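You operate a simulated robot arm through the tools that you are given. There is no shell and no other tool.

You run a simulated robot arm. Do the job below in one go: nothing can be reset, and whatever is moved stays where it is left.

TASK
Pack the squeegee and marker named on the kit card into the bag and snap it shut.
Fine: pockets count from the wide end: squeegee in the second, marker in the fourth; all three studs snapped; the other squeegees and markers stay put, the drawer stays open.

It is judged by the outcome, as a careful person would: the job done as asked, and still so three seconds after it is handed in. It fails if anything else is knocked over, pushed out of place, dropped, spilled or broken.

THE ROBOT
A 6-joint arm with a three-finger gripper, fixed in place. Base frame: the origin is on the floor under the middle of its stand, x ahead of it, y to its left, z up. Units: m, degrees, N and s.
It reaches about 1.213 m from its shoulder. Its first joint turns from -166.0 to 166.0 degrees. Payload 4.89 kg.
The tool frame sits at the grasp point between the pads (the TCP): z along the fingers, y along the line on which they close. The tips reach 0.03 m beyond it. The gripper opens to 0.164 m; its body begins 0.125 m behind the TCP.
Orientation is that of the tool frame in the base frame, as [roll, pitch, yaw] about the fixed x, y, z axes, in that order (R = Rz(yaw) Ry(pitch) Rx(roll)). With the fingers straight down and closing along the base's y, the tool's x points along the base's -x, its y along +y and its z along -z.

THE INTERFACE
- The arm moves only by the tool apply_moves. Its argument "deltas" is a list of rows, each an object of numbers (a shift or turn left out is 0, a gripper value left out holds the last): "hand": the gripper command, from -1 (fully open) to 1 (shut), values between in proportion; "x", "y", "z": the shift along the base's x, y, z in cm; "ax", "ay", "az": the turn, a rotation vector about the base's x, y, z in degrees. In form: [{"hand": .., "x": .., "y": .., "z": .., "ax": .., "ay": .., "az": ..}, ...]. A call has 1 to 20 rows; each row is the pose to reach, as a shift and turn from the pose commanded when the call began. A row lasts 0.2 s, in which the tool goes at most 0.05 m and 8.6 degrees; a call with a longer step from one row to the next is refused whole, and so is a gripper value outside its range. A pose out of reach is approached as far as the arm can. The call stops where the force on the tool passes 40 N (or 10 N more than at its start, if that is more) or the arm is blocked; 0.2 s more then pass. Each finger travels about 0.108 m/s and halts on what it meets, pressing with about 41 N; the grip force reading is that of the motor and also rises with nothing between the fingers. The clock runs only during rows and for 0.2 s after the last one: add rows that repeat a pose to give the fingers time. It gives the time, the measured TCP pose, the force on the tool (base axes), the opening and the grip force at its end, in the units of the frame above (readings bear some noise), with the torque about the TCP (base axes, N m) and any sound that the robot's microphone picked up.
- Cameras (640 x 400 px; columns grow to the right, rows downward): "scene" is fixed at [0.3997, 0.5004, 1.4892]; the picture's right is [-0.82, -0.57, 0.00], its down [-0.37, 0.53, -0.76] and it looks along [0.43, -0.63, -0.65] (base axes); focal length 338 px, centre (320, 200). "wrist" rides on the gripper at [0.076, -0.002, -0.152] in the tool frame; the picture's right is [0.02, 1.00, 0.00], its down [-0.88, 0.02, -0.47] and it looks along [-0.47, 0.01, 0.88] (tool axes); focal length 247 px, centre (320, 200). There is no depth. A picture from a camera that has moved, and an enlarged one, comes with that camera's place and axes in the base frame and with its lens.
- camera(camera): a new picture of that camera. The clock stands still meanwhile.
- slide_trunk(by): moves the trunk up (or, below 0, down) by that many m; the arm rides with it, the base frame stays. It gives what a move gives, with no picture.
- enlarge(camera, box): a new picture of the part [left, top, right, bottom] of that camera's present view, enlarged. The clock stands still meanwhile.
- sign_off(): hands the job in; it is judged then, once.

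Places have to be worked out from the pictures, the camera data and where the tool is seen. Open the gripper and draw the arm clear of the work before you hand the job in, unless the task says otherwise.

The tools are called after "Request:" as name(argument=value, ...) on one line, values as JSON. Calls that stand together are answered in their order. apply_moves: Moves the arm, as the interface text tells. Its arguments: {"type":"object","properties":{"deltas":{"type":"array","items":{"type":"object","properties":{"hand":{"type":"number"},"x":{"type":"number"},"y":{"type":"number"},"z":{"type":"number"},"ax":{"type":"number"},"ay":{"type":"number"},"az":{"type":"number"}}}}},"required":["deltas"]} The other tools are called the same way: slide_trunk (by) moves the trunk up or down; camera (camera) takes a picture; enlarge (camera, box) takes an enlarged picture of a part of a camera's view; sign_off () hands the job in.

At the start:

```text
clock: 0.0
position: [0.4379, -0.0005, 1.0602]
orientation: [180.0, 35.6, -179.9]
wrist_force: [-0.2, -0.1, -0.1]
ft_torque: [0.0, 0.03, -0.01]
grip_width: 0.1641
grasp_force: 0.0
trunk travel left (down, up): [-0.05, 0.34]
```

scene: 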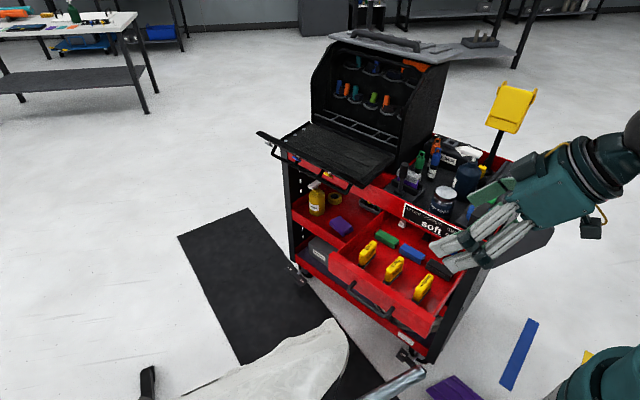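
wrist: 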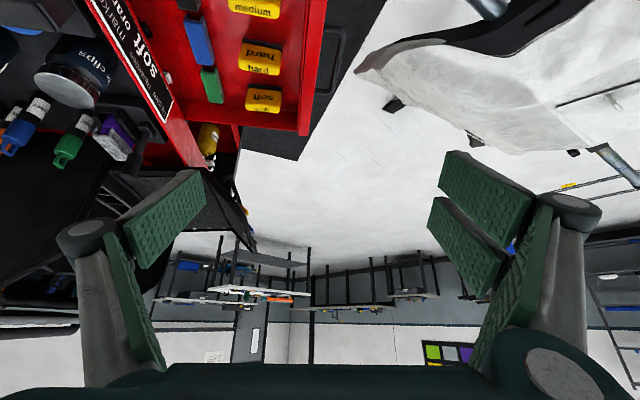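

The scene shows a red tool cart with an open drawer, squeegees, markers, a sign/card and a case. I'll enlarge the views to read the card and find the items before moving.

Request:
enlarge(camera="scene", box=[370, 120, 530, 220])

Request:
enlarge(camera="scene", box=[280, 160, 480, 340])

Request:
enlarge(camera="scene", box=[300, 30, 460, 190])

Request:
enlarge(camera="wrist", box=[0, 0, 340, 200])

Request:
enlarge(camera="scene", box=[180, 300, 640, 400])

```text
4.00 times, centred on (450, 170) of scene
camera zoom: at [0.3997, 0.5004, 1.4892], right [-0.82, -0.57, 0.0], down [-0.37, 0.53, -0.76], along [0.43, -0.63, -0.65], focal length 1350 px, centre (-200, 320)
```

zoom: 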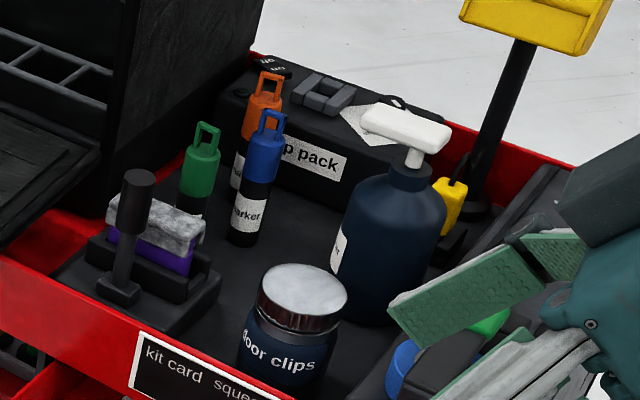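

```text
2.22 times, centred on (380, 250) of scene
camera zoom: at [0.3997, 0.5004, 1.4892], right [-0.82, -0.57, 0.0], down [-0.37, 0.53, -0.76], along [0.43, -0.63, -0.65], focal length 750 px, centre (187, 89)
```

zoom: 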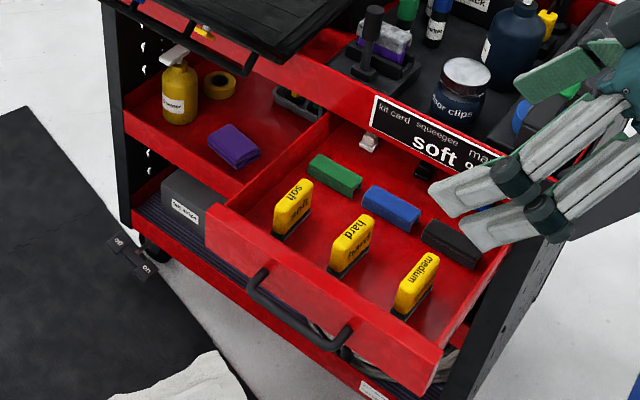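

```text
2.50 times, centred on (380, 110) of scene
camera zoom: at [0.3997, 0.5004, 1.4892], right [-0.82, -0.57, 0.0], down [-0.37, 0.53, -0.76], along [0.43, -0.63, -0.65], focal length 844 px, centre (170, 425)
```

zoom: 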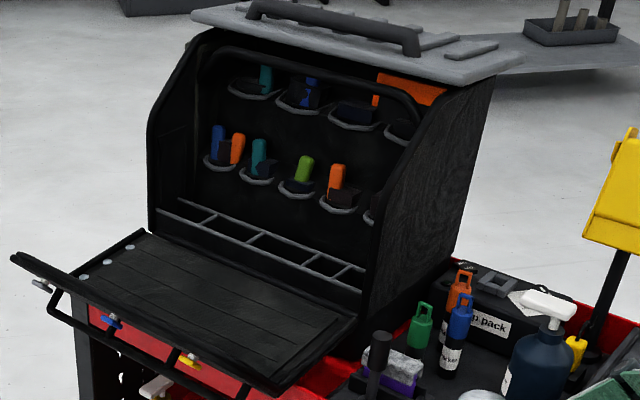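

```text
1.88 times, centred on (170, 100) of wrist
camera zoom: at [0.2859, -0.0016, 1.1387], right [-0.02, 1.0, -0.01], down [0.44, 0.02, 0.9], along [0.9, 0.01, -0.44], focal length 465 px, centre (602, 388)
```

zoom: 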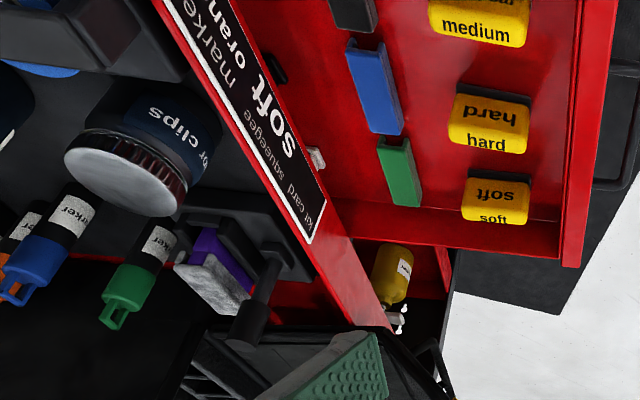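

```text
1.39 times, centred on (410, 350) of scene
camera zoom: at [0.3997, 0.5004, 1.4892], right [-0.82, -0.57, 0.0], down [-0.37, 0.53, -0.76], along [0.43, -0.63, -0.65], focal length 470 px, centre (195, -9)
```

zoom: 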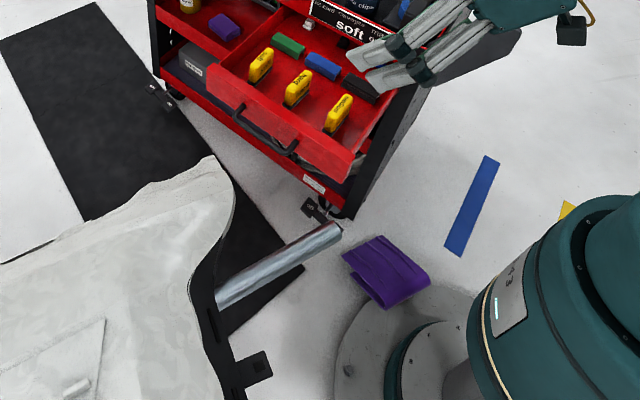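

The kit card reads "squeegee … soft / marker … orange" so far. I'll raise the trunk for a better overview, then check the views again to find the bag.

Request:
slide_trunk(by=0.25)

```text
clock: 2.6
position: [0.4385, -0.0001, 1.3105]
orientation: [180.0, 35.5, -180.0]
wrist_force: [0.3, 0.7, -0.1]
ft_torque: [-0.01, 0.0, -0.01]
grip_width: 0.1641
grasp_force: 0.1
trunk travel left (down, up): [-0.3, 0.09]
```

Trunk is up 0.25 m. Now turning the gripper toward the cart (yaw to −y) so the wrist camera looks over the cart.

Request:
apply_moves(deltas=[{"az": -8}, {"az": -16}, {"az": -24}, {"az": -32}, {"az": -40}, {"az": -48}])

Request:
camera(camera="wrist")

Request:
camera(camera="scene")

```text
clock: 4.0
position: [0.4364, -0.0005, 1.3109]
orientation: [180.0, 35.7, 131.9]
wrist_force: [-1.1, 0.3, 0.3]
ft_torque: [0.04, -0.11, 0.07]
grip_width: 0.1641
grasp_force: 0.0
trunk travel left (down, up): [-0.3, 0.09]
```

```text
taken
camera wrist: at [0.334, 0.1113, 1.3889], right [0.73, 0.68, -0.01], down [0.31, -0.32, 0.9], along [0.61, -0.66, -0.44], focal length 247 px, centre (320, 200)
```

wrist: 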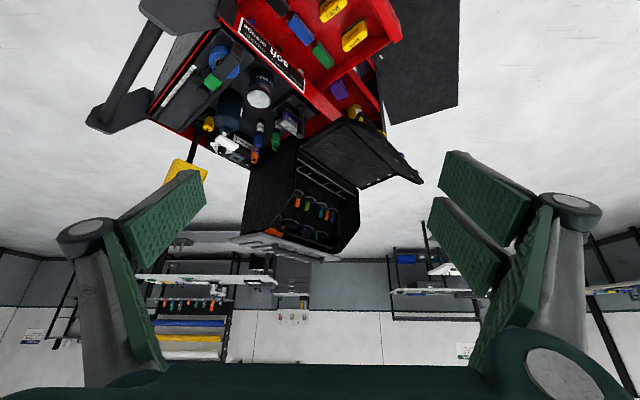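

```text
taken
```

scene: 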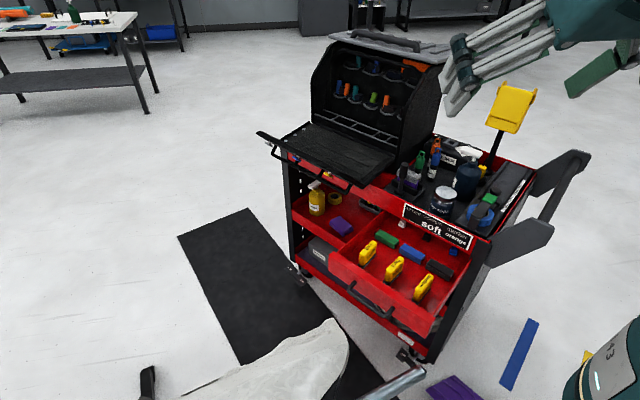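

The card is now unobstructed. I'll enlarge the card, the tool case and its flap, and the worktop.

Request:
enlarge(camera="scene", box=[390, 195, 490, 260])

Request:
enlarge(camera="scene", box=[250, 110, 410, 210])

Request:
enlarge(camera="scene", box=[310, 30, 470, 130])

Request:
enlarge(camera="scene", box=[400, 130, 560, 230])

Request:
enlarge(camera="wrist", box=[230, 120, 430, 270])

```text
6.15 times, centred on (440, 228) of scene
camera zoom: at [0.3997, 0.5004, 1.4892], right [-0.82, -0.57, 0.0], down [-0.37, 0.53, -0.76], along [0.43, -0.63, -0.65], focal length 2077 px, centre (-418, 31)
```

zoom: 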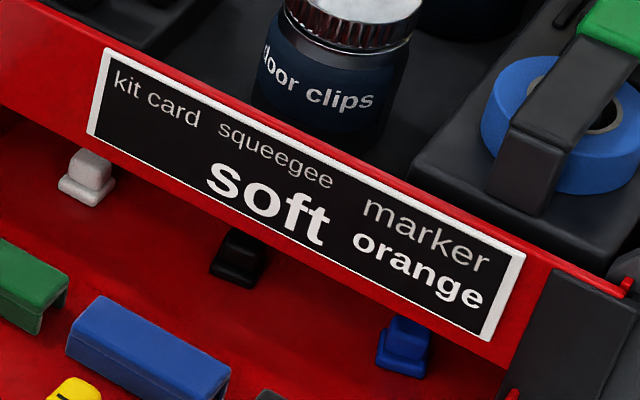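

```text
4.00 times, centred on (330, 160) of scene
camera zoom: at [0.3997, 0.5004, 1.4892], right [-0.82, -0.57, 0.0], down [-0.37, 0.53, -0.76], along [0.43, -0.63, -0.65], focal length 1350 px, centre (280, 360)
```

zoom: 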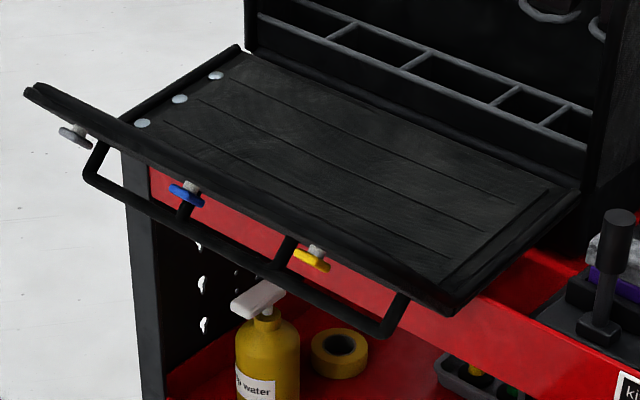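

```text
4.00 times, centred on (390, 80) of scene
camera zoom: at [0.3997, 0.5004, 1.4892], right [-0.82, -0.57, 0.0], down [-0.37, 0.53, -0.76], along [0.43, -0.63, -0.65], focal length 1350 px, centre (40, 680)
```

zoom: 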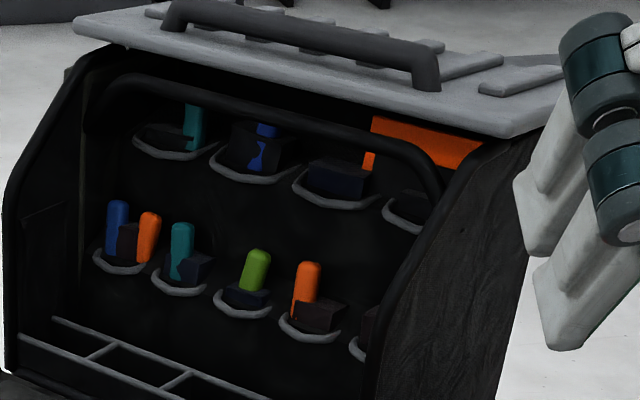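

```text
4.00 times, centred on (480, 180) of scene
camera zoom: at [0.3997, 0.5004, 1.4892], right [-0.82, -0.57, 0.0], down [-0.37, 0.53, -0.76], along [0.43, -0.63, -0.65], focal length 1350 px, centre (-320, 280)
```

zoom: 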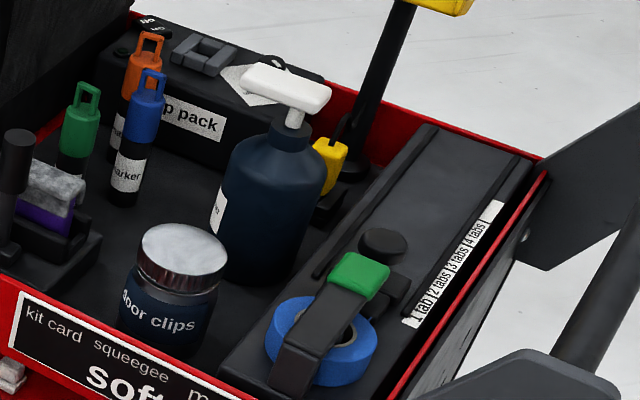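

```text
2.67 times, centred on (330, 195) of wrist
camera zoom: at [0.334, 0.1113, 1.3889], right [0.73, 0.68, -0.01], down [0.31, -0.32, 0.9], along [0.61, -0.66, -0.44], focal length 659 px, centre (293, 213)
```

zoom: 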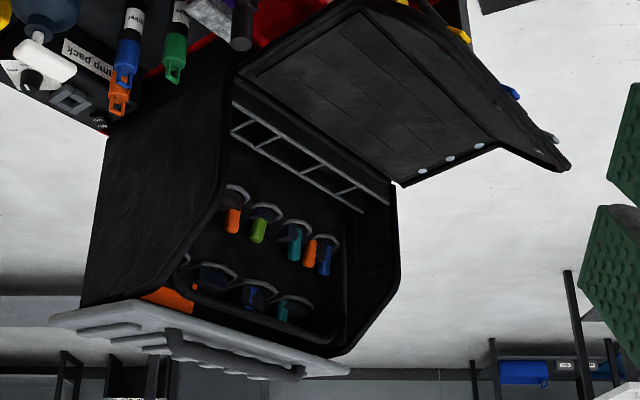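

The card says: squeegee "soft", marker "orange". The black bag on the far end of the cart has a front flap with snaps and a row of pockets. I'll bring the wrist camera closer to the bag to see its pockets and studs.

Request:
apply_moves(deltas=[{"x": 4, "y": 0, "z": 1, "ax": 4, "ay": 4}, {"x": 8, "z": 2, "ax": 8, "ay": 8}, {"x": 12, "z": 3, "ax": 12, "ay": 12}, {"x": 16, "z": 4, "ax": 14, "ay": 14}, {"x": 20, "z": 4, "ax": 14, "ay": 14}, {"x": 24, "z": 4, "ax": 14, "ay": 14}, {"x": 28, "z": 4, "ax": 14, "ay": 14}, {"x": 32, "z": 4, "ax": 14, "ay": 14}])

Request:
camera(camera="wrist")

Request:
camera(camera="scene")

```text
clock: 5.8
position: [0.7587, -0.0006, 1.349]
orientation: [-179.0, 15.8, 132.5]
wrist_force: [-0.5, 0.5, 0.4]
ft_torque: [0.03, -0.09, 0.02]
grip_width: 0.164
grasp_force: 0.0
trunk travel left (down, up): [-0.3, 0.09]
```

```text
taken
camera wrist: at [0.6806, 0.085, 1.4744], right [0.73, 0.69, -0.02], down [0.51, -0.51, 0.69], along [0.46, -0.52, -0.72], focal length 247 px, centre (320, 200)
```

wrist: 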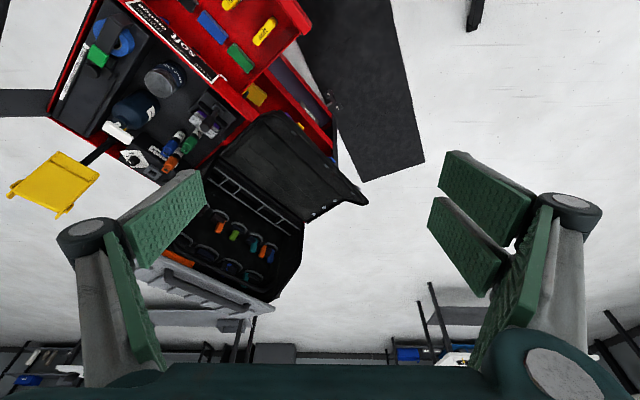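

```text
taken
```

scene: 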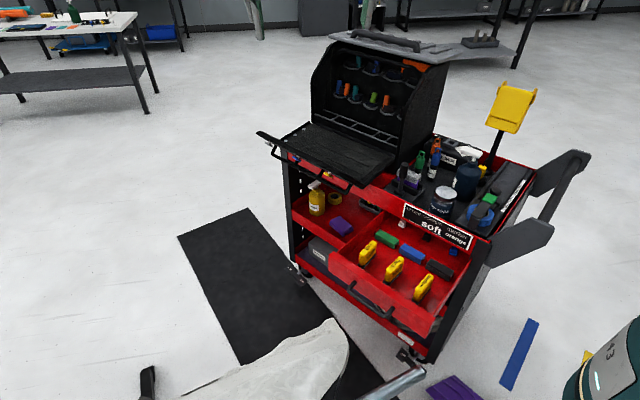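

Request:
enlarge(camera="wrist", box=[190, 100, 380, 220])

Request:
enlarge(camera="wrist", box=[130, 180, 320, 300])

Request:
enlarge(camera="wrist", box=[50, 20, 240, 180])

```text
3.33 times, centred on (285, 160) of wrist
camera zoom: at [0.6806, 0.085, 1.4744], right [0.73, 0.69, -0.02], down [0.51, -0.51, 0.69], along [0.46, -0.52, -0.72], focal length 823 px, centre (437, 333)
```

zoom: 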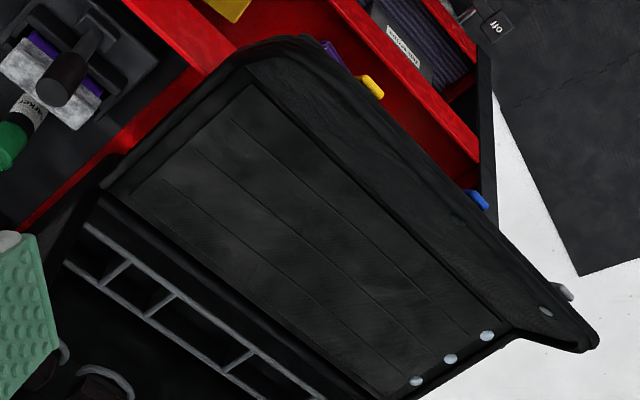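

```text
3.33 times, centred on (225, 240) of wrist
camera zoom: at [0.6806, 0.085, 1.4744], right [0.73, 0.69, -0.02], down [0.51, -0.51, 0.69], along [0.46, -0.52, -0.72], focal length 823 px, centre (637, 67)
```

zoom: 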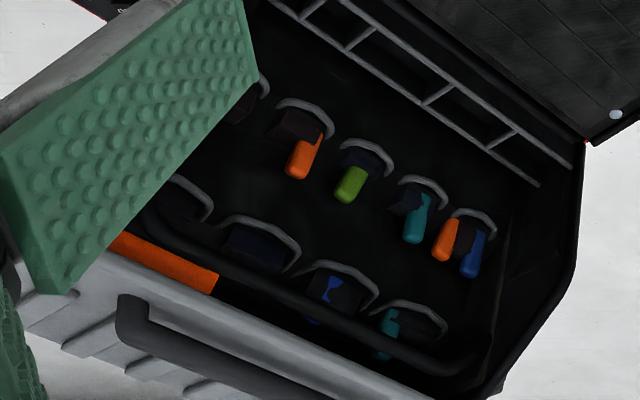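

```text
2.50 times, centred on (145, 100) of wrist
camera zoom: at [0.6806, 0.085, 1.4744], right [0.73, 0.69, -0.02], down [0.51, -0.51, 0.69], along [0.46, -0.52, -0.72], focal length 617 px, centre (758, 450)
```

zoom: 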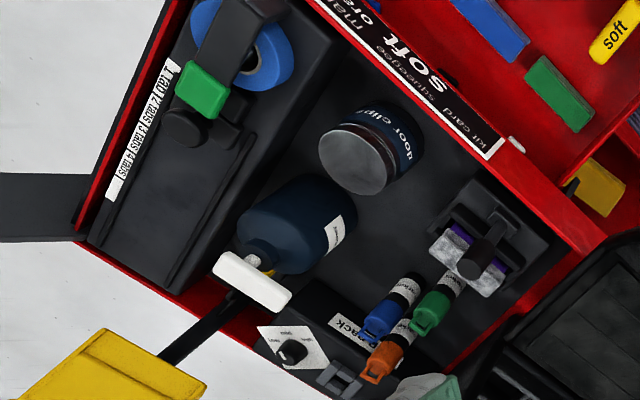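

I can see the flap's T-knobs (gray, blue, yellow) and a ladder of pockets. I'll move in front of the bag and look straight into it for the geometry.

Request:
apply_moves(deltas=[{"x": 3, "y": -2, "z": -2, "az": -7}, {"x": 6, "y": -4, "z": -5, "az": -14}, {"x": 9, "y": -6, "z": -8, "az": -21}, {"x": 12, "y": -9, "z": -11, "az": -28}, {"x": 16, "y": -12, "z": -14, "az": -35}, {"x": 19, "y": -15, "z": -17, "az": -41}])

Request:
camera(camera="wrist")

Request:
camera(camera="scene")

```text
refused: row 4 steps farther than a row can; nothing moved
```

```text
taken
camera wrist: at [0.6806, 0.085, 1.4744], right [0.73, 0.69, -0.02], down [0.51, -0.51, 0.69], along [0.46, -0.52, -0.72], focal length 247 px, centre (320, 200)
```

wrist: 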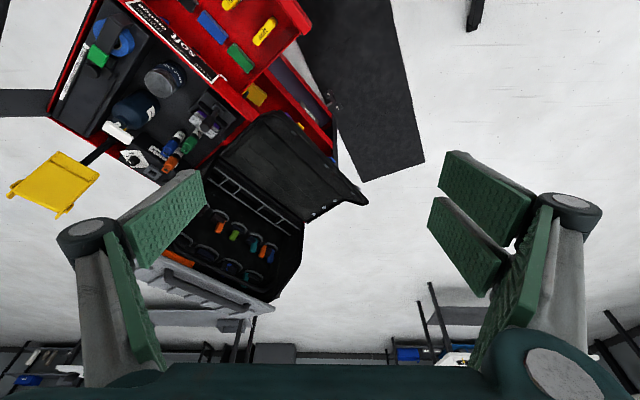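

```text
taken
```

scene: 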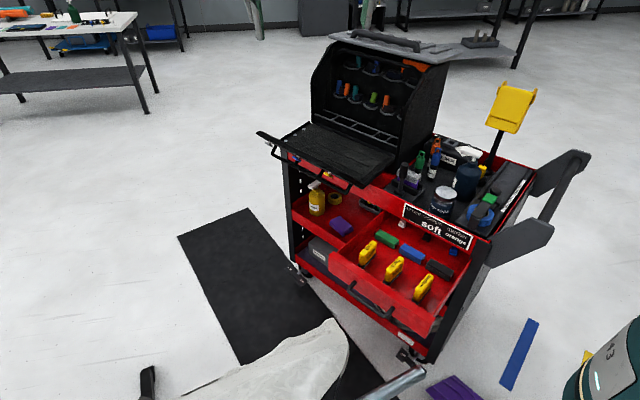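

The step was too long; I'll use smaller steps for the same move.

Request:
apply_moves(deltas=[{"x": 2, "y": -1.5, "z": -1.7, "az": -4}, {"x": 4, "y": -3, "z": -3.4, "az": -8}, {"x": 6, "y": -4.5, "z": -5.1, "az": -12}, {"x": 8, "y": -6, "z": -6.8, "az": -16}, {"x": 10, "y": -7.5, "z": -8.5, "az": -20}, {"x": 12, "y": -9, "z": -10.2, "az": -25}, {"x": 14, "y": -10.5, "z": -11.9, "az": -29}, {"x": 16, "y": -12, "z": -13.6, "az": -33}, {"x": 18, "y": -13.5, "z": -15.3, "az": -37}, {"x": 19, "y": -15, "z": -17, "az": -41}])

Request:
camera(camera="wrist")

Request:
camera(camera="scene")

```text
clock: 8.0
position: [0.9473, -0.1497, 1.1792]
orientation: [-179.0, 15.8, 91.5]
wrist_force: [0.0, 0.7, 0.5]
ft_torque: [-0.05, -0.04, 0.05]
grip_width: 0.1642
grasp_force: 0.0
trunk travel left (down, up): [-0.3, 0.09]
```

```text
taken
camera wrist: at [0.9449, -0.0348, 1.3044], right [1.0, 0.04, -0.02], down [0.05, -0.72, 0.69], along [0.01, -0.7, -0.72], focal length 247 px, centre (320, 200)
```

wrist: 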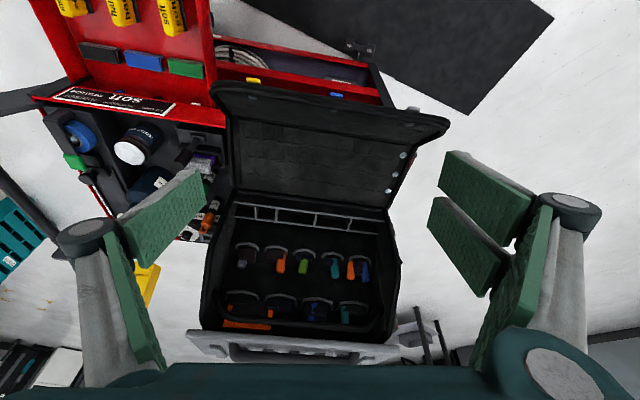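

```text
taken
```

scene: 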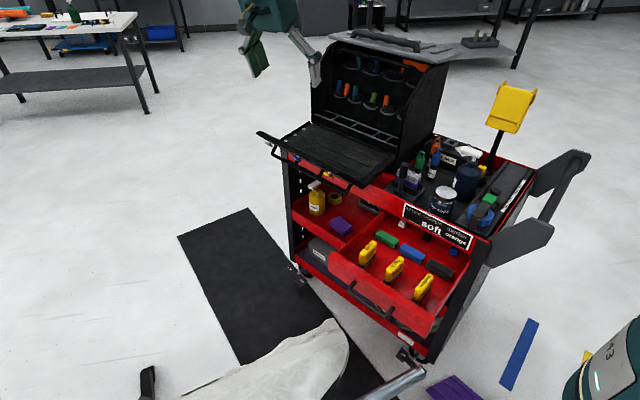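

Now a direct view into the bag. Enlarging the pockets and the flap.

Request:
enlarge(camera="wrist", box=[210, 170, 410, 295])

Request:
enlarge(camera="wrist", box=[200, 65, 460, 215])

Request:
enlarge(camera="wrist", box=[180, 270, 440, 380])

Request:
enlarge(camera="wrist", box=[30, 0, 240, 130])

```text
3.20 times, centred on (310, 232) of wrist
camera zoom: at [0.9449, -0.0348, 1.3044], right [1.0, 0.04, -0.02], down [0.05, -0.72, 0.69], along [0.01, -0.7, -0.72], focal length 790 px, centre (352, 96)
```

zoom: 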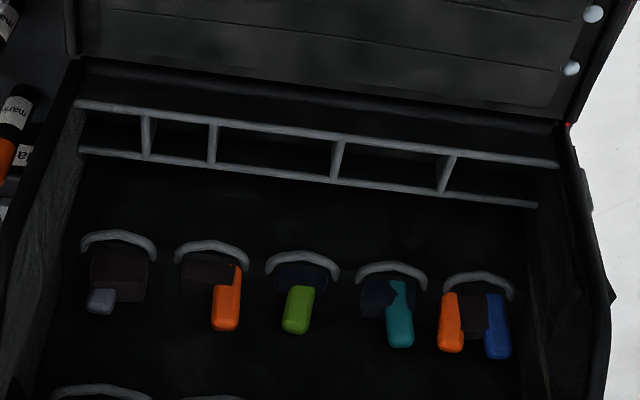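

```text
2.46 times, centred on (330, 140) of wrist
camera zoom: at [0.9449, -0.0348, 1.3044], right [1.0, 0.04, -0.02], down [0.05, -0.72, 0.69], along [0.01, -0.7, -0.72], focal length 608 px, centre (295, 348)
```

zoom: 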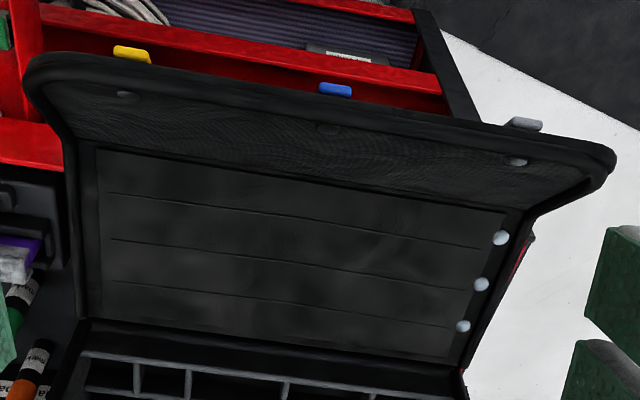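

```text
2.46 times, centred on (310, 325) of wrist
camera zoom: at [0.9449, -0.0348, 1.3044], right [1.0, 0.04, -0.02], down [0.05, -0.72, 0.69], along [0.01, -0.7, -0.72], focal length 608 px, centre (345, -108)
```

zoom: 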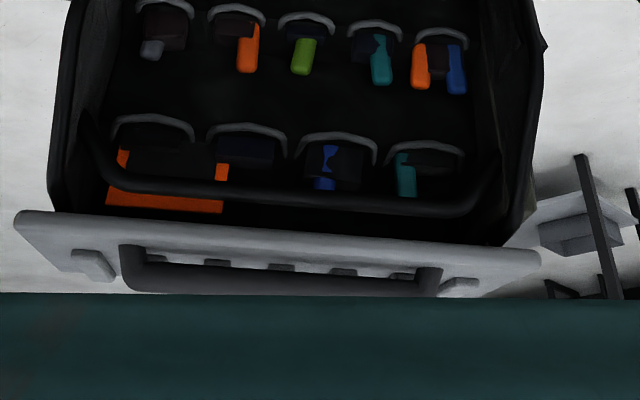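

```text
3.05 times, centred on (135, 65) of wrist
camera zoom: at [0.9449, -0.0348, 1.3044], right [1.0, 0.04, -0.02], down [0.05, -0.72, 0.69], along [0.01, -0.7, -0.72], focal length 753 px, centre (884, 611)
```

zoom: 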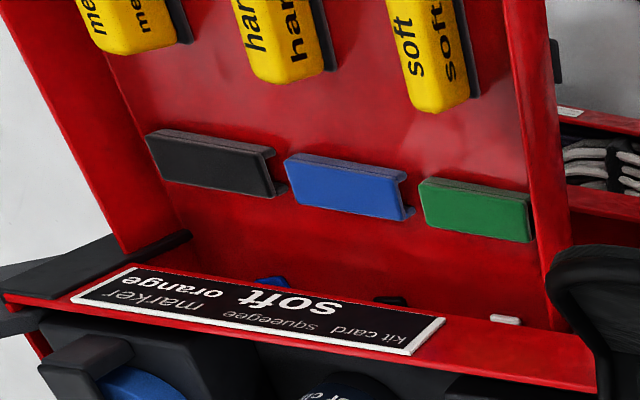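

The bag has 5 pockets: three wide ones at the far (+x) end and two narrow ones at the near end, so I count from the far end. Next I move the camera above the markers for a precise look.

Request:
apply_moves(deltas=[{"x": -4, "y": -1, "ax": 2}, {"x": -8, "y": -2, "ax": 4}, {"x": -12, "y": -3.5, "ax": 6}, {"x": -16, "y": -5, "ax": 8}, {"x": -20, "y": -7, "ax": 10}, {"x": -24, "y": -9, "ax": 12}, {"x": -28, "y": -11, "ax": 14}, {"x": -31, "y": -12, "ax": 15.8}, {"x": -33, "y": -12, "ax": 15.8}])

Request:
camera(camera="wrist")

Request:
camera(camera="scene")

```text
clock: 10.0
position: [0.6168, -0.2708, 1.1812]
orientation: [-179.3, 0.1, 91.3]
wrist_force: [-0.7, -1.3, -0.3]
ft_torque: [0.1, 0.02, 0.01]
grip_width: 0.1637
grasp_force: 0.2
trunk travel left (down, up): [-0.3, 0.09]
```

```text
taken
camera wrist: at [0.6128, -0.1948, 1.3318], right [1.0, 0.05, -0.01], down [0.05, -0.88, 0.47], along [0.01, -0.47, -0.88], focal length 247 px, centre (320, 200)
```

wrist: 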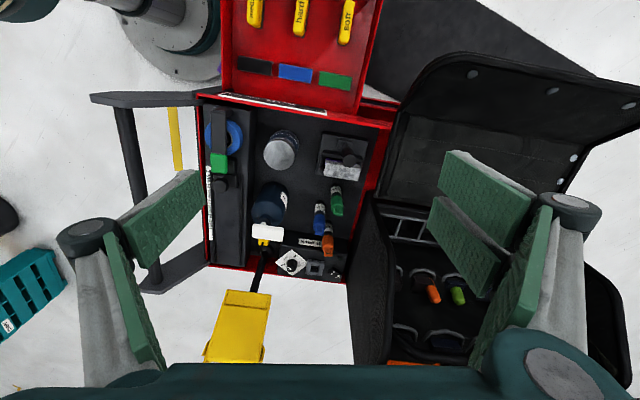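

```text
taken
```

scene: 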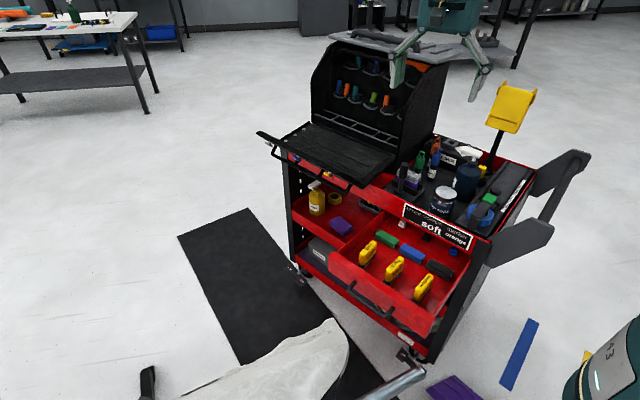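

Request:
enlarge(camera="wrist", box=[240, 120, 400, 290])

Request:
enlarge(camera="wrist", box=[300, 160, 380, 290])

Request:
enlarge(camera="wrist", box=[220, 0, 400, 120])

Request:
enlarge(camera="wrist", box=[370, 40, 640, 210])

Request:
enlarge(camera="scene", box=[410, 130, 490, 190])

```text
2.35 times, centred on (320, 205) of wrist
camera zoom: at [0.6128, -0.1948, 1.3318], right [1.0, 0.05, -0.01], down [0.05, -0.88, 0.47], along [0.01, -0.47, -0.88], focal length 581 px, centre (320, 188)
```

zoom: 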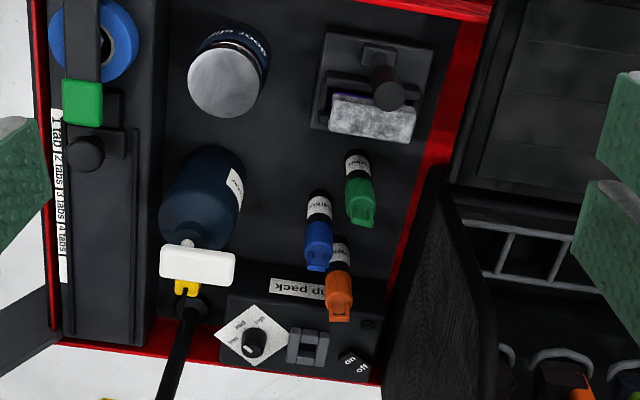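

```text
3.08 times, centred on (340, 225) of wrist
camera zoom: at [0.6128, -0.1948, 1.3318], right [1.0, 0.05, -0.01], down [0.05, -0.88, 0.47], along [0.01, -0.47, -0.88], focal length 760 px, centre (258, 123)
```

zoom: 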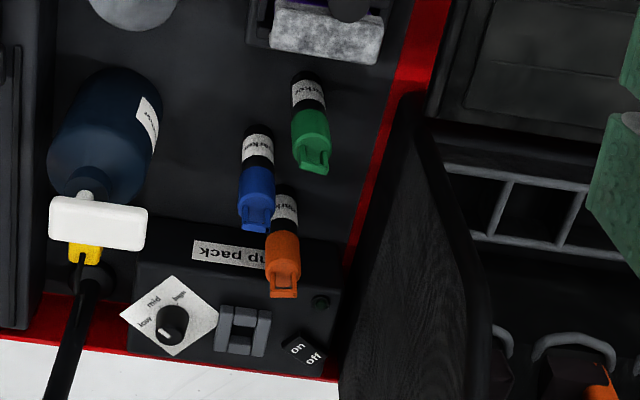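

```text
3.33 times, centred on (310, 60) of wrist
camera zoom: at [0.6128, -0.1948, 1.3318], right [1.0, 0.05, -0.01], down [0.05, -0.88, 0.47], along [0.01, -0.47, -0.88], focal length 823 px, centre (353, 667)
```

zoom: 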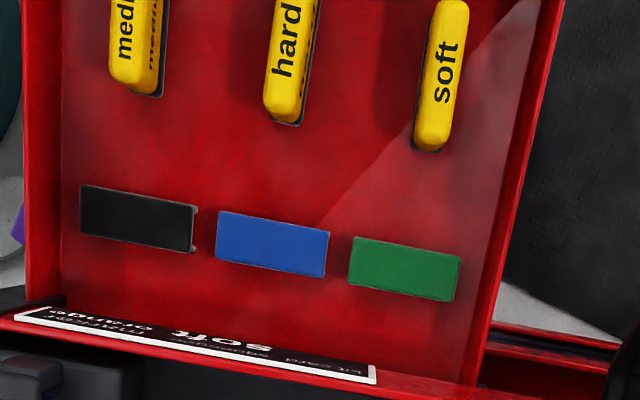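

```text
2.35 times, centred on (505, 125) of wrist
camera zoom: at [0.6128, -0.1948, 1.3318], right [1.0, 0.05, -0.01], down [0.05, -0.88, 0.47], along [0.01, -0.47, -0.88], focal length 581 px, centre (-115, 376)
```

zoom: 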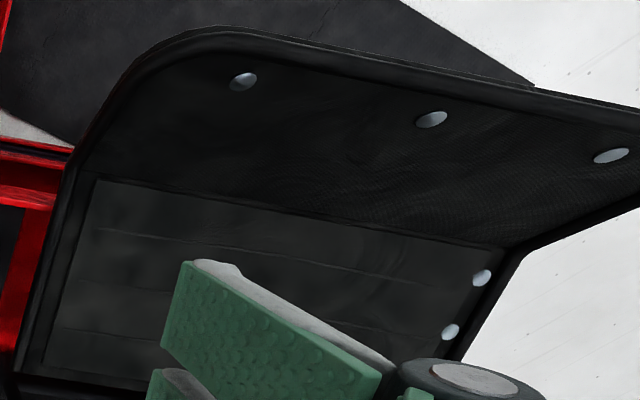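

```text
6.67 times, centred on (450, 160) of scene
camera zoom: at [0.3997, 0.5004, 1.4892], right [-0.82, -0.57, 0.0], down [-0.37, 0.53, -0.76], along [0.43, -0.63, -0.65], focal length 2250 px, centre (-547, 467)
```

zoom: 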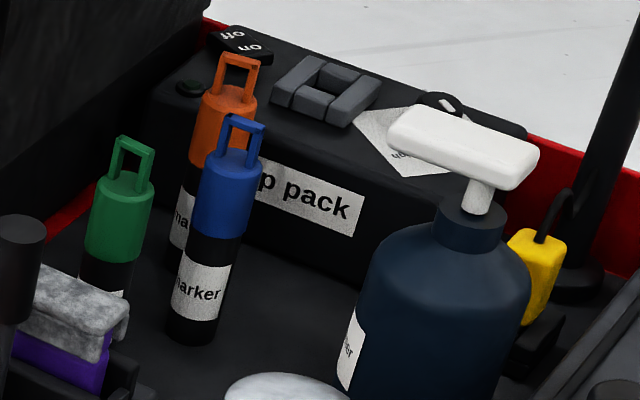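

Markers located: orange ≈ [0.641, −0.553], top z ≈ 0.914; blue ≈ [0.619, −0.497]; green ≈ [0.656, −0.447]; cart top z ≈ 0.78. Now I move the camera over the drawer to measure the squeegees.

Request:
apply_moves(deltas=[{"y": 4.5}, {"y": 9}, {"y": 13.5, "z": -1.5}, {"y": 18, "z": -3}, {"y": 22, "z": -5}, {"y": 26, "z": -8}, {"y": 29, "z": -11}, {"y": 29, "z": -13}])

Request:
camera(camera="wrist")

Request:
enlarge(camera="wrist", box=[200, 100, 440, 250])

```text
clock: 11.8
position: [0.617, 0.0183, 1.0507]
orientation: [-179.3, 0.0, 91.5]
wrist_force: [0.1, 0.2, 0.0]
ft_torque: [-0.08, -0.02, 0.01]
grip_width: 0.164
grasp_force: 0.1
trunk travel left (down, up): [-0.3, 0.09]
```

```text
taken
camera wrist: at [0.6152, 0.0943, 1.2021], right [1.0, 0.05, -0.01], down [0.05, -0.88, 0.47], along [0.01, -0.47, -0.88], focal length 247 px, centre (320, 200)
```

wrist: 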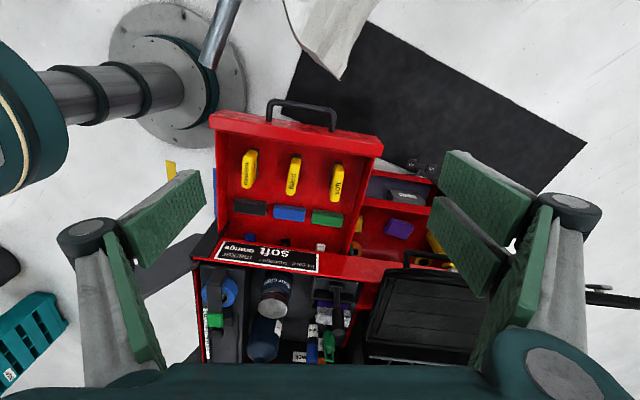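

```text
2.67 times, centred on (320, 175) of wrist
camera zoom: at [0.6152, 0.0943, 1.2021], right [1.0, 0.05, -0.01], down [0.05, -0.88, 0.47], along [0.01, -0.47, -0.88], focal length 659 px, centre (320, 267)
```

zoom: 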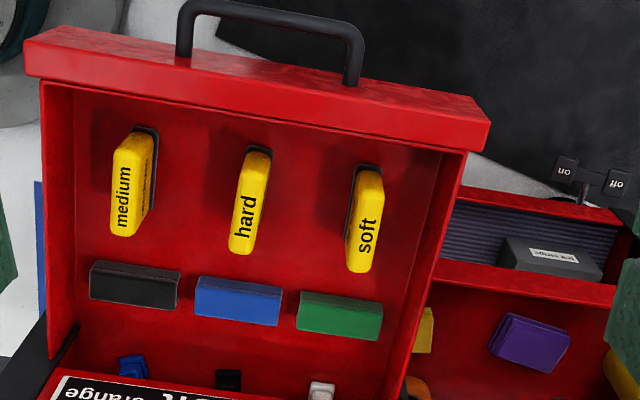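

I'll enlarge the drawer from the scene camera and closer in the wrist view for triangulation.

Request:
enlarge(camera="scene", box=[330, 215, 450, 315])

Request:
enlarge(camera="wrist", box=[280, 140, 380, 230])

Request:
enlarge(camera="wrist", box=[340, 240, 500, 370])

```text
4.00 times, centred on (390, 265) of scene
camera zoom: at [0.3997, 0.5004, 1.4892], right [-0.82, -0.57, 0.0], down [-0.37, 0.53, -0.76], along [0.43, -0.63, -0.65], focal length 1350 px, centre (40, -60)
```

zoom: 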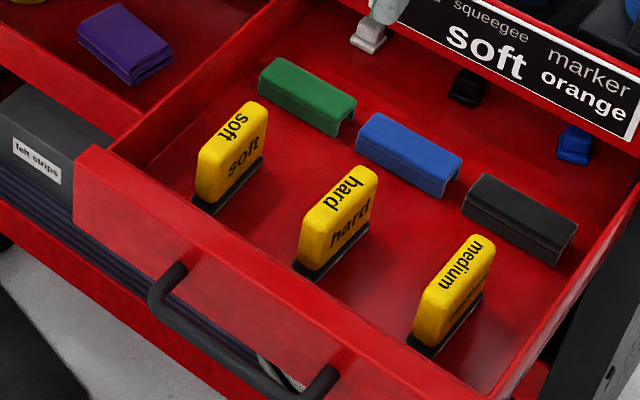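

```text
4.44 times, centred on (330, 185) of wrist
camera zoom: at [0.6152, 0.0943, 1.2021], right [1.0, 0.05, -0.01], down [0.05, -0.88, 0.47], along [0.01, -0.47, -0.88], focal length 1098 px, centre (276, 267)
```

zoom: 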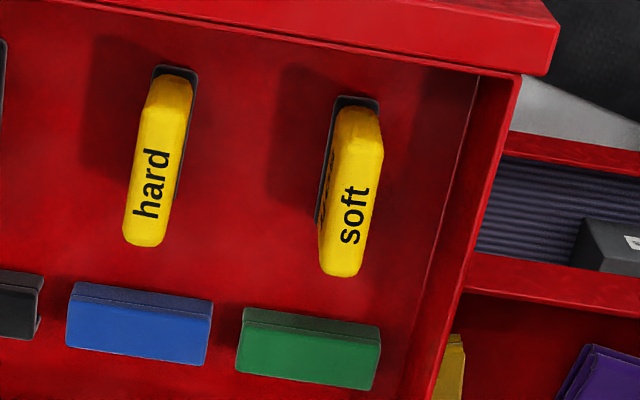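

```text
3.08 times, centred on (420, 305) of wrist
camera zoom: at [0.6152, 0.0943, 1.2021], right [1.0, 0.05, -0.01], down [0.05, -0.88, 0.47], along [0.01, -0.47, -0.88], focal length 760 px, centre (12, -123)
```

zoom: 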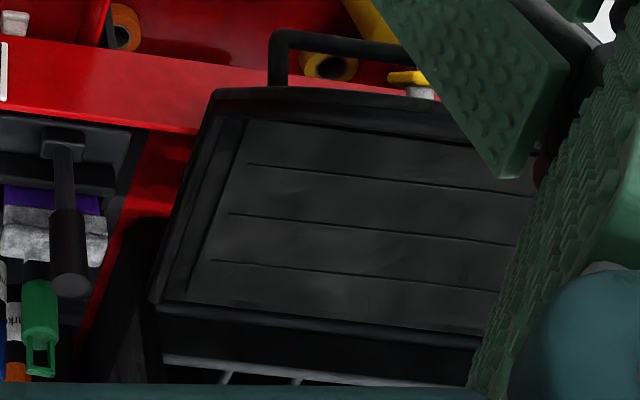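

Squeegee "soft" ≈ centre [0.652, −0.105], top z ≈ 0.775, drawer floor ≈ 0.70, ~5.5 cm long (y), 2 cm thick (x). Now a look at my own fingers in the scene view to learn their thickness.

Request:
camera(camera="scene")

Request:
enlarge(camera="scene", box=[340, 60, 580, 220])

```text
taken
```

scene: 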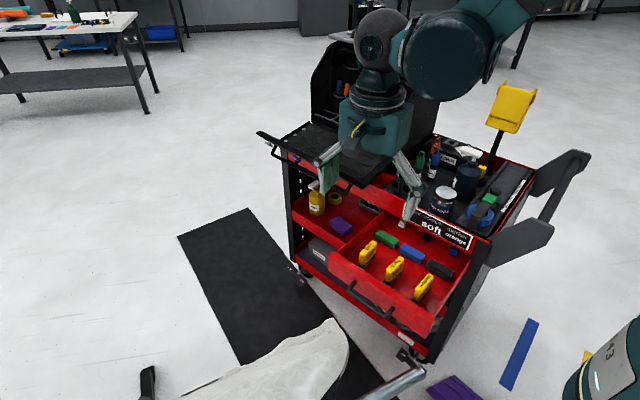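

```text
2.50 times, centred on (460, 140) of scene
camera zoom: at [0.3997, 0.5004, 1.4892], right [-0.82, -0.57, 0.0], down [-0.37, 0.53, -0.76], along [0.43, -0.63, -0.65], focal length 844 px, centre (-30, 350)
```

zoom: 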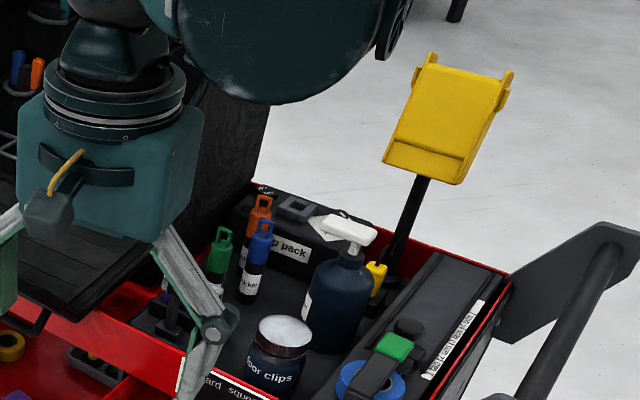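

Request:
enlarge(camera="scene", box=[300, 90, 460, 230])

```text
2.86 times, centred on (380, 160) of scene
camera zoom: at [0.3997, 0.5004, 1.4892], right [-0.82, -0.57, 0.0], down [-0.37, 0.53, -0.76], along [0.43, -0.63, -0.65], focal length 964 px, centre (149, 314)
```

zoom: 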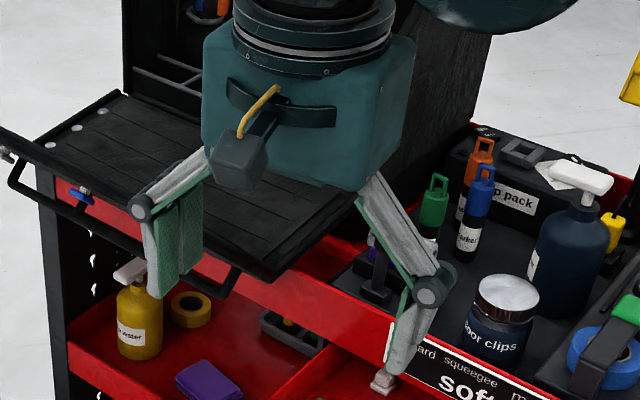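

The gripper fingers and body sizes are clear enough. I'll narrow the fingers to about 5 cm, tilt the tool 20° toward the bag side and move to a pre-grasp point high above the orange marker.

Request:
apply_moves(deltas=[{"hand": 0.39, "z": 4}, {"hand": 0.39, "x": 0.3, "y": -4, "z": 5, "ax": -3, "az": -1}, {"hand": 0.39, "x": 0.6, "y": -8, "z": 5, "ax": -6, "ay": 0.3, "az": -2}, {"hand": 0.39, "x": 0.9, "y": -12.5, "z": 5, "ax": -9, "ay": 0.5, "az": -3}, {"hand": 0.39, "x": 1.2, "y": -17, "z": 5, "ax": -12, "ay": 0.7, "az": -4}, {"hand": 0.39, "x": 1.5, "y": -21.5, "z": 5, "ax": -15, "ay": 0.9, "az": -5}, {"hand": 0.39, "x": 1.8, "y": -26, "z": 5, "ax": -18, "ay": 1.0, "az": -6}, {"hand": 0.39, "x": 2.1, "y": -30.5, "z": 5, "ax": -20, "ay": 1.13, "az": -6.5}, {"hand": 0.39, "x": 2.4, "y": -35, "z": 5, "ax": -20, "ay": 1.13, "az": -6.5}, {"hand": 0.39, "x": 2.7, "y": -39, "z": 5, "ax": -20, "ay": 1.13, "az": -6.5}])

Request:
camera(camera="wrist")

Request:
camera(camera="scene")

```text
clock: 14.0
position: [0.6458, -0.3703, 1.1008]
orientation: [-178.8, 20.1, 84.9]
wrist_force: [-1.1, 0.9, 0.9]
ft_torque: [-0.06, 0.0, 0.01]
grip_width: 0.0499
grasp_force: 0.0
trunk travel left (down, up): [-0.3, 0.09]
```

```text
taken
camera wrist: at [0.6571, -0.2475, 1.2171], right [1.0, -0.07, -0.03], down [-0.03, -0.67, 0.75], along [-0.07, -0.74, -0.67], focal length 247 px, centre (320, 200)
```

wrist: 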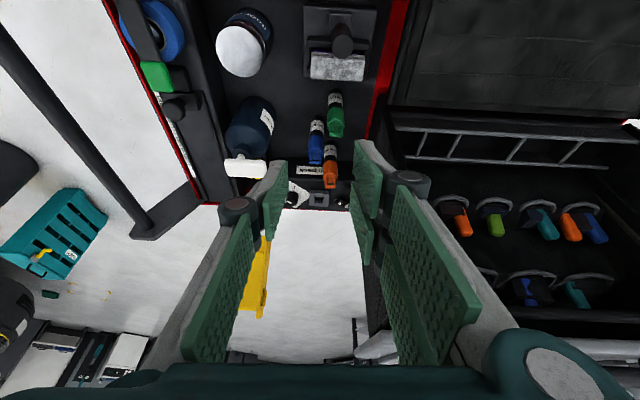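

```text
taken
```

scene: 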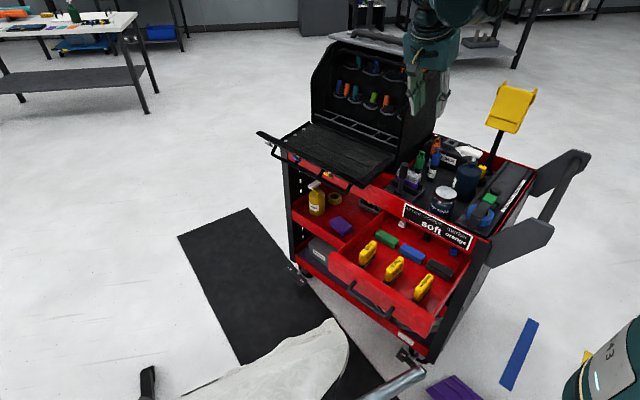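

Good view. Enlarging the markers and the bag side to refine positions before descending.

Request:
enlarge(camera="wrist", box=[270, 80, 390, 220])

Request:
enlarge(camera="wrist", box=[370, 90, 640, 350])

Request:
enlarge(camera="scene", box=[390, 30, 490, 200])

```text
2.86 times, centred on (330, 150) of wrist
camera zoom: at [0.6571, -0.2475, 1.2171], right [1.0, -0.07, -0.03], down [-0.03, -0.67, 0.75], along [-0.07, -0.74, -0.67], focal length 706 px, centre (291, 343)
```

zoom: 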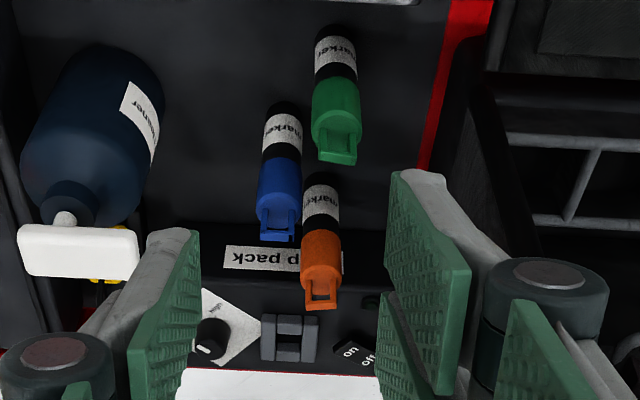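

```text
1.54 times, centred on (505, 220) of wrist
camera zoom: at [0.6571, -0.2475, 1.2171], right [1.0, -0.07, -0.03], down [-0.03, -0.67, 0.75], along [-0.07, -0.74, -0.67], focal length 380 px, centre (35, 169)
```

zoom: 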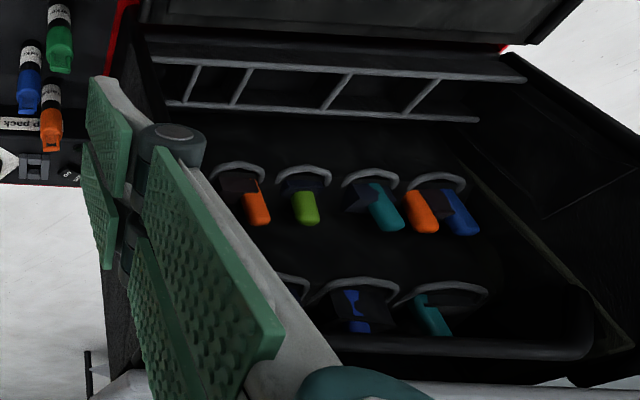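

```text
2.35 times, centred on (440, 115) of scene
camera zoom: at [0.3997, 0.5004, 1.4892], right [-0.82, -0.57, 0.0], down [-0.37, 0.53, -0.76], along [0.43, -0.63, -0.65], focal length 794 px, centre (38, 400)
```

zoom: 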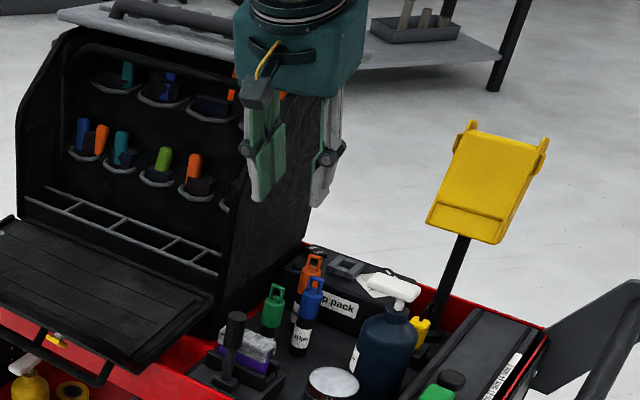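

Orange marker refined to x≈0.6425, y≈−0.553. Moving to a pre-grasp 12 cm back along the tool axis.

Request:
apply_moves(deltas=[{"hand": 0.39, "y": -3.55, "z": -2.0}, {"hand": 0.39, "y": -7.1, "z": -4.4}, {"hand": 0.39, "y": -10.6, "z": -7.0}, {"hand": 0.39, "y": -14.2, "z": -9.6}, {"hand": 0.39, "y": -14.2, "z": -9.6}])

Request:
camera(camera="wrist")

Request:
enlarge(camera="scene", box=[390, 60, 510, 200])

```text
clock: 15.2
position: [0.6449, -0.5131, 1.0029]
orientation: [-178.8, 20.0, 84.9]
wrist_force: [-0.5, -1.1, 0.1]
ft_torque: [0.07, 0.11, -0.04]
grip_width: 0.0499
grasp_force: 0.1
trunk travel left (down, up): [-0.3, 0.09]
```

```text
taken
camera wrist: at [0.6574, -0.3903, 1.12], right [1.0, -0.08, -0.03], down [-0.03, -0.67, 0.75], along [-0.07, -0.74, -0.67], focal length 247 px, centre (320, 200)
```

wrist: 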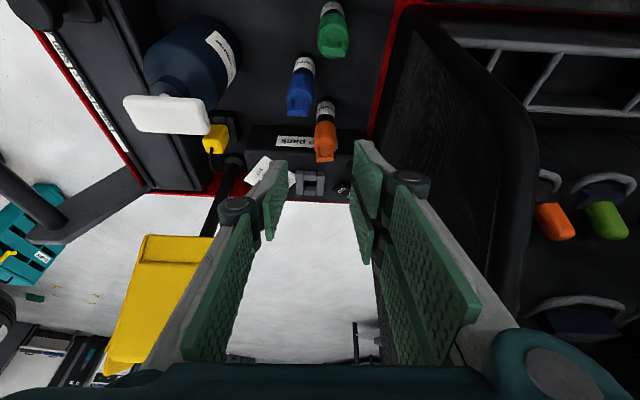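

```text
2.86 times, centred on (450, 130) of scene
camera zoom: at [0.3997, 0.5004, 1.4892], right [-0.82, -0.57, 0.0], down [-0.37, 0.53, -0.76], along [0.43, -0.63, -0.65], focal length 964 px, centre (-51, 400)
```

zoom: 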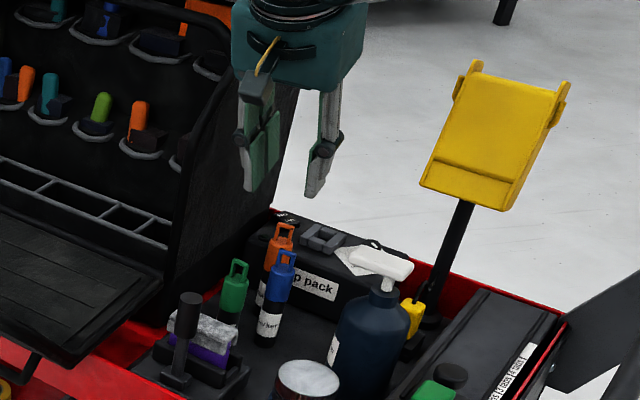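

Clear of the bag wall. Descending halfway along the tool axis, then re-checking.

Request:
apply_moves(deltas=[{"hand": 0.39, "x": -0.1, "y": -1.2, "z": -3.3}, {"hand": 0.39, "x": -0.3, "y": -2.3, "z": -6.4}, {"hand": 0.39, "x": -0.3, "y": -2.3, "z": -6.4}])

Request:
camera(camera="wrist")

Request:
enlarge(camera="scene", box=[390, 80, 490, 200])

```text
clock: 16.0
position: [0.64, -0.5369, 0.9391]
orientation: [-178.9, 20.0, 84.9]
wrist_force: [1.4, 0.1, -0.8]
ft_torque: [0.08, 0.11, -0.01]
grip_width: 0.05
grasp_force: 0.0
trunk travel left (down, up): [-0.3, 0.09]
```

```text
taken
camera wrist: at [0.6522, -0.4133, 1.0554], right [1.0, -0.08, -0.03], down [-0.03, -0.67, 0.75], along [-0.07, -0.74, -0.67], focal length 247 px, centre (320, 200)
```

wrist: 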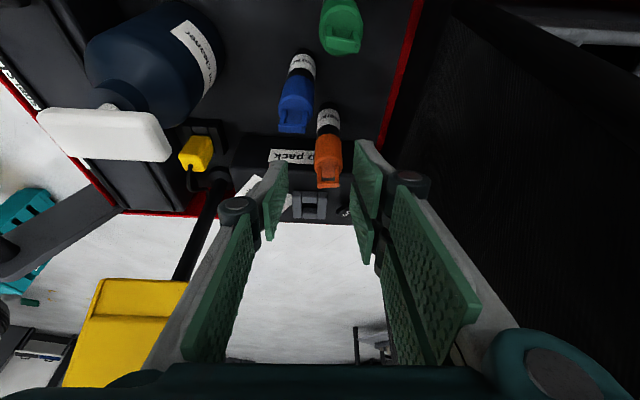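

```text
3.33 times, centred on (440, 140) of scene
camera zoom: at [0.3997, 0.5004, 1.4892], right [-0.82, -0.57, 0.0], down [-0.37, 0.53, -0.76], along [0.43, -0.63, -0.65], focal length 1125 px, centre (-80, 400)
```

zoom: 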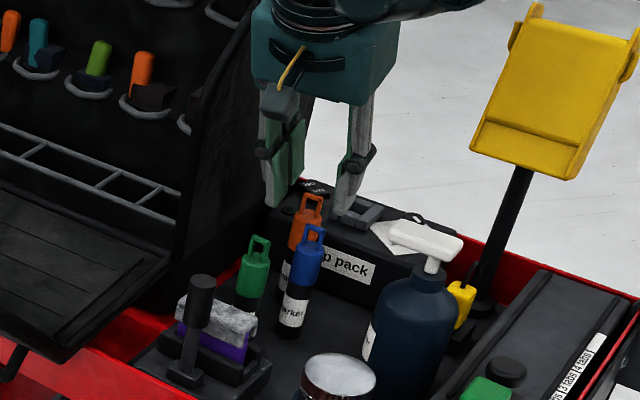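

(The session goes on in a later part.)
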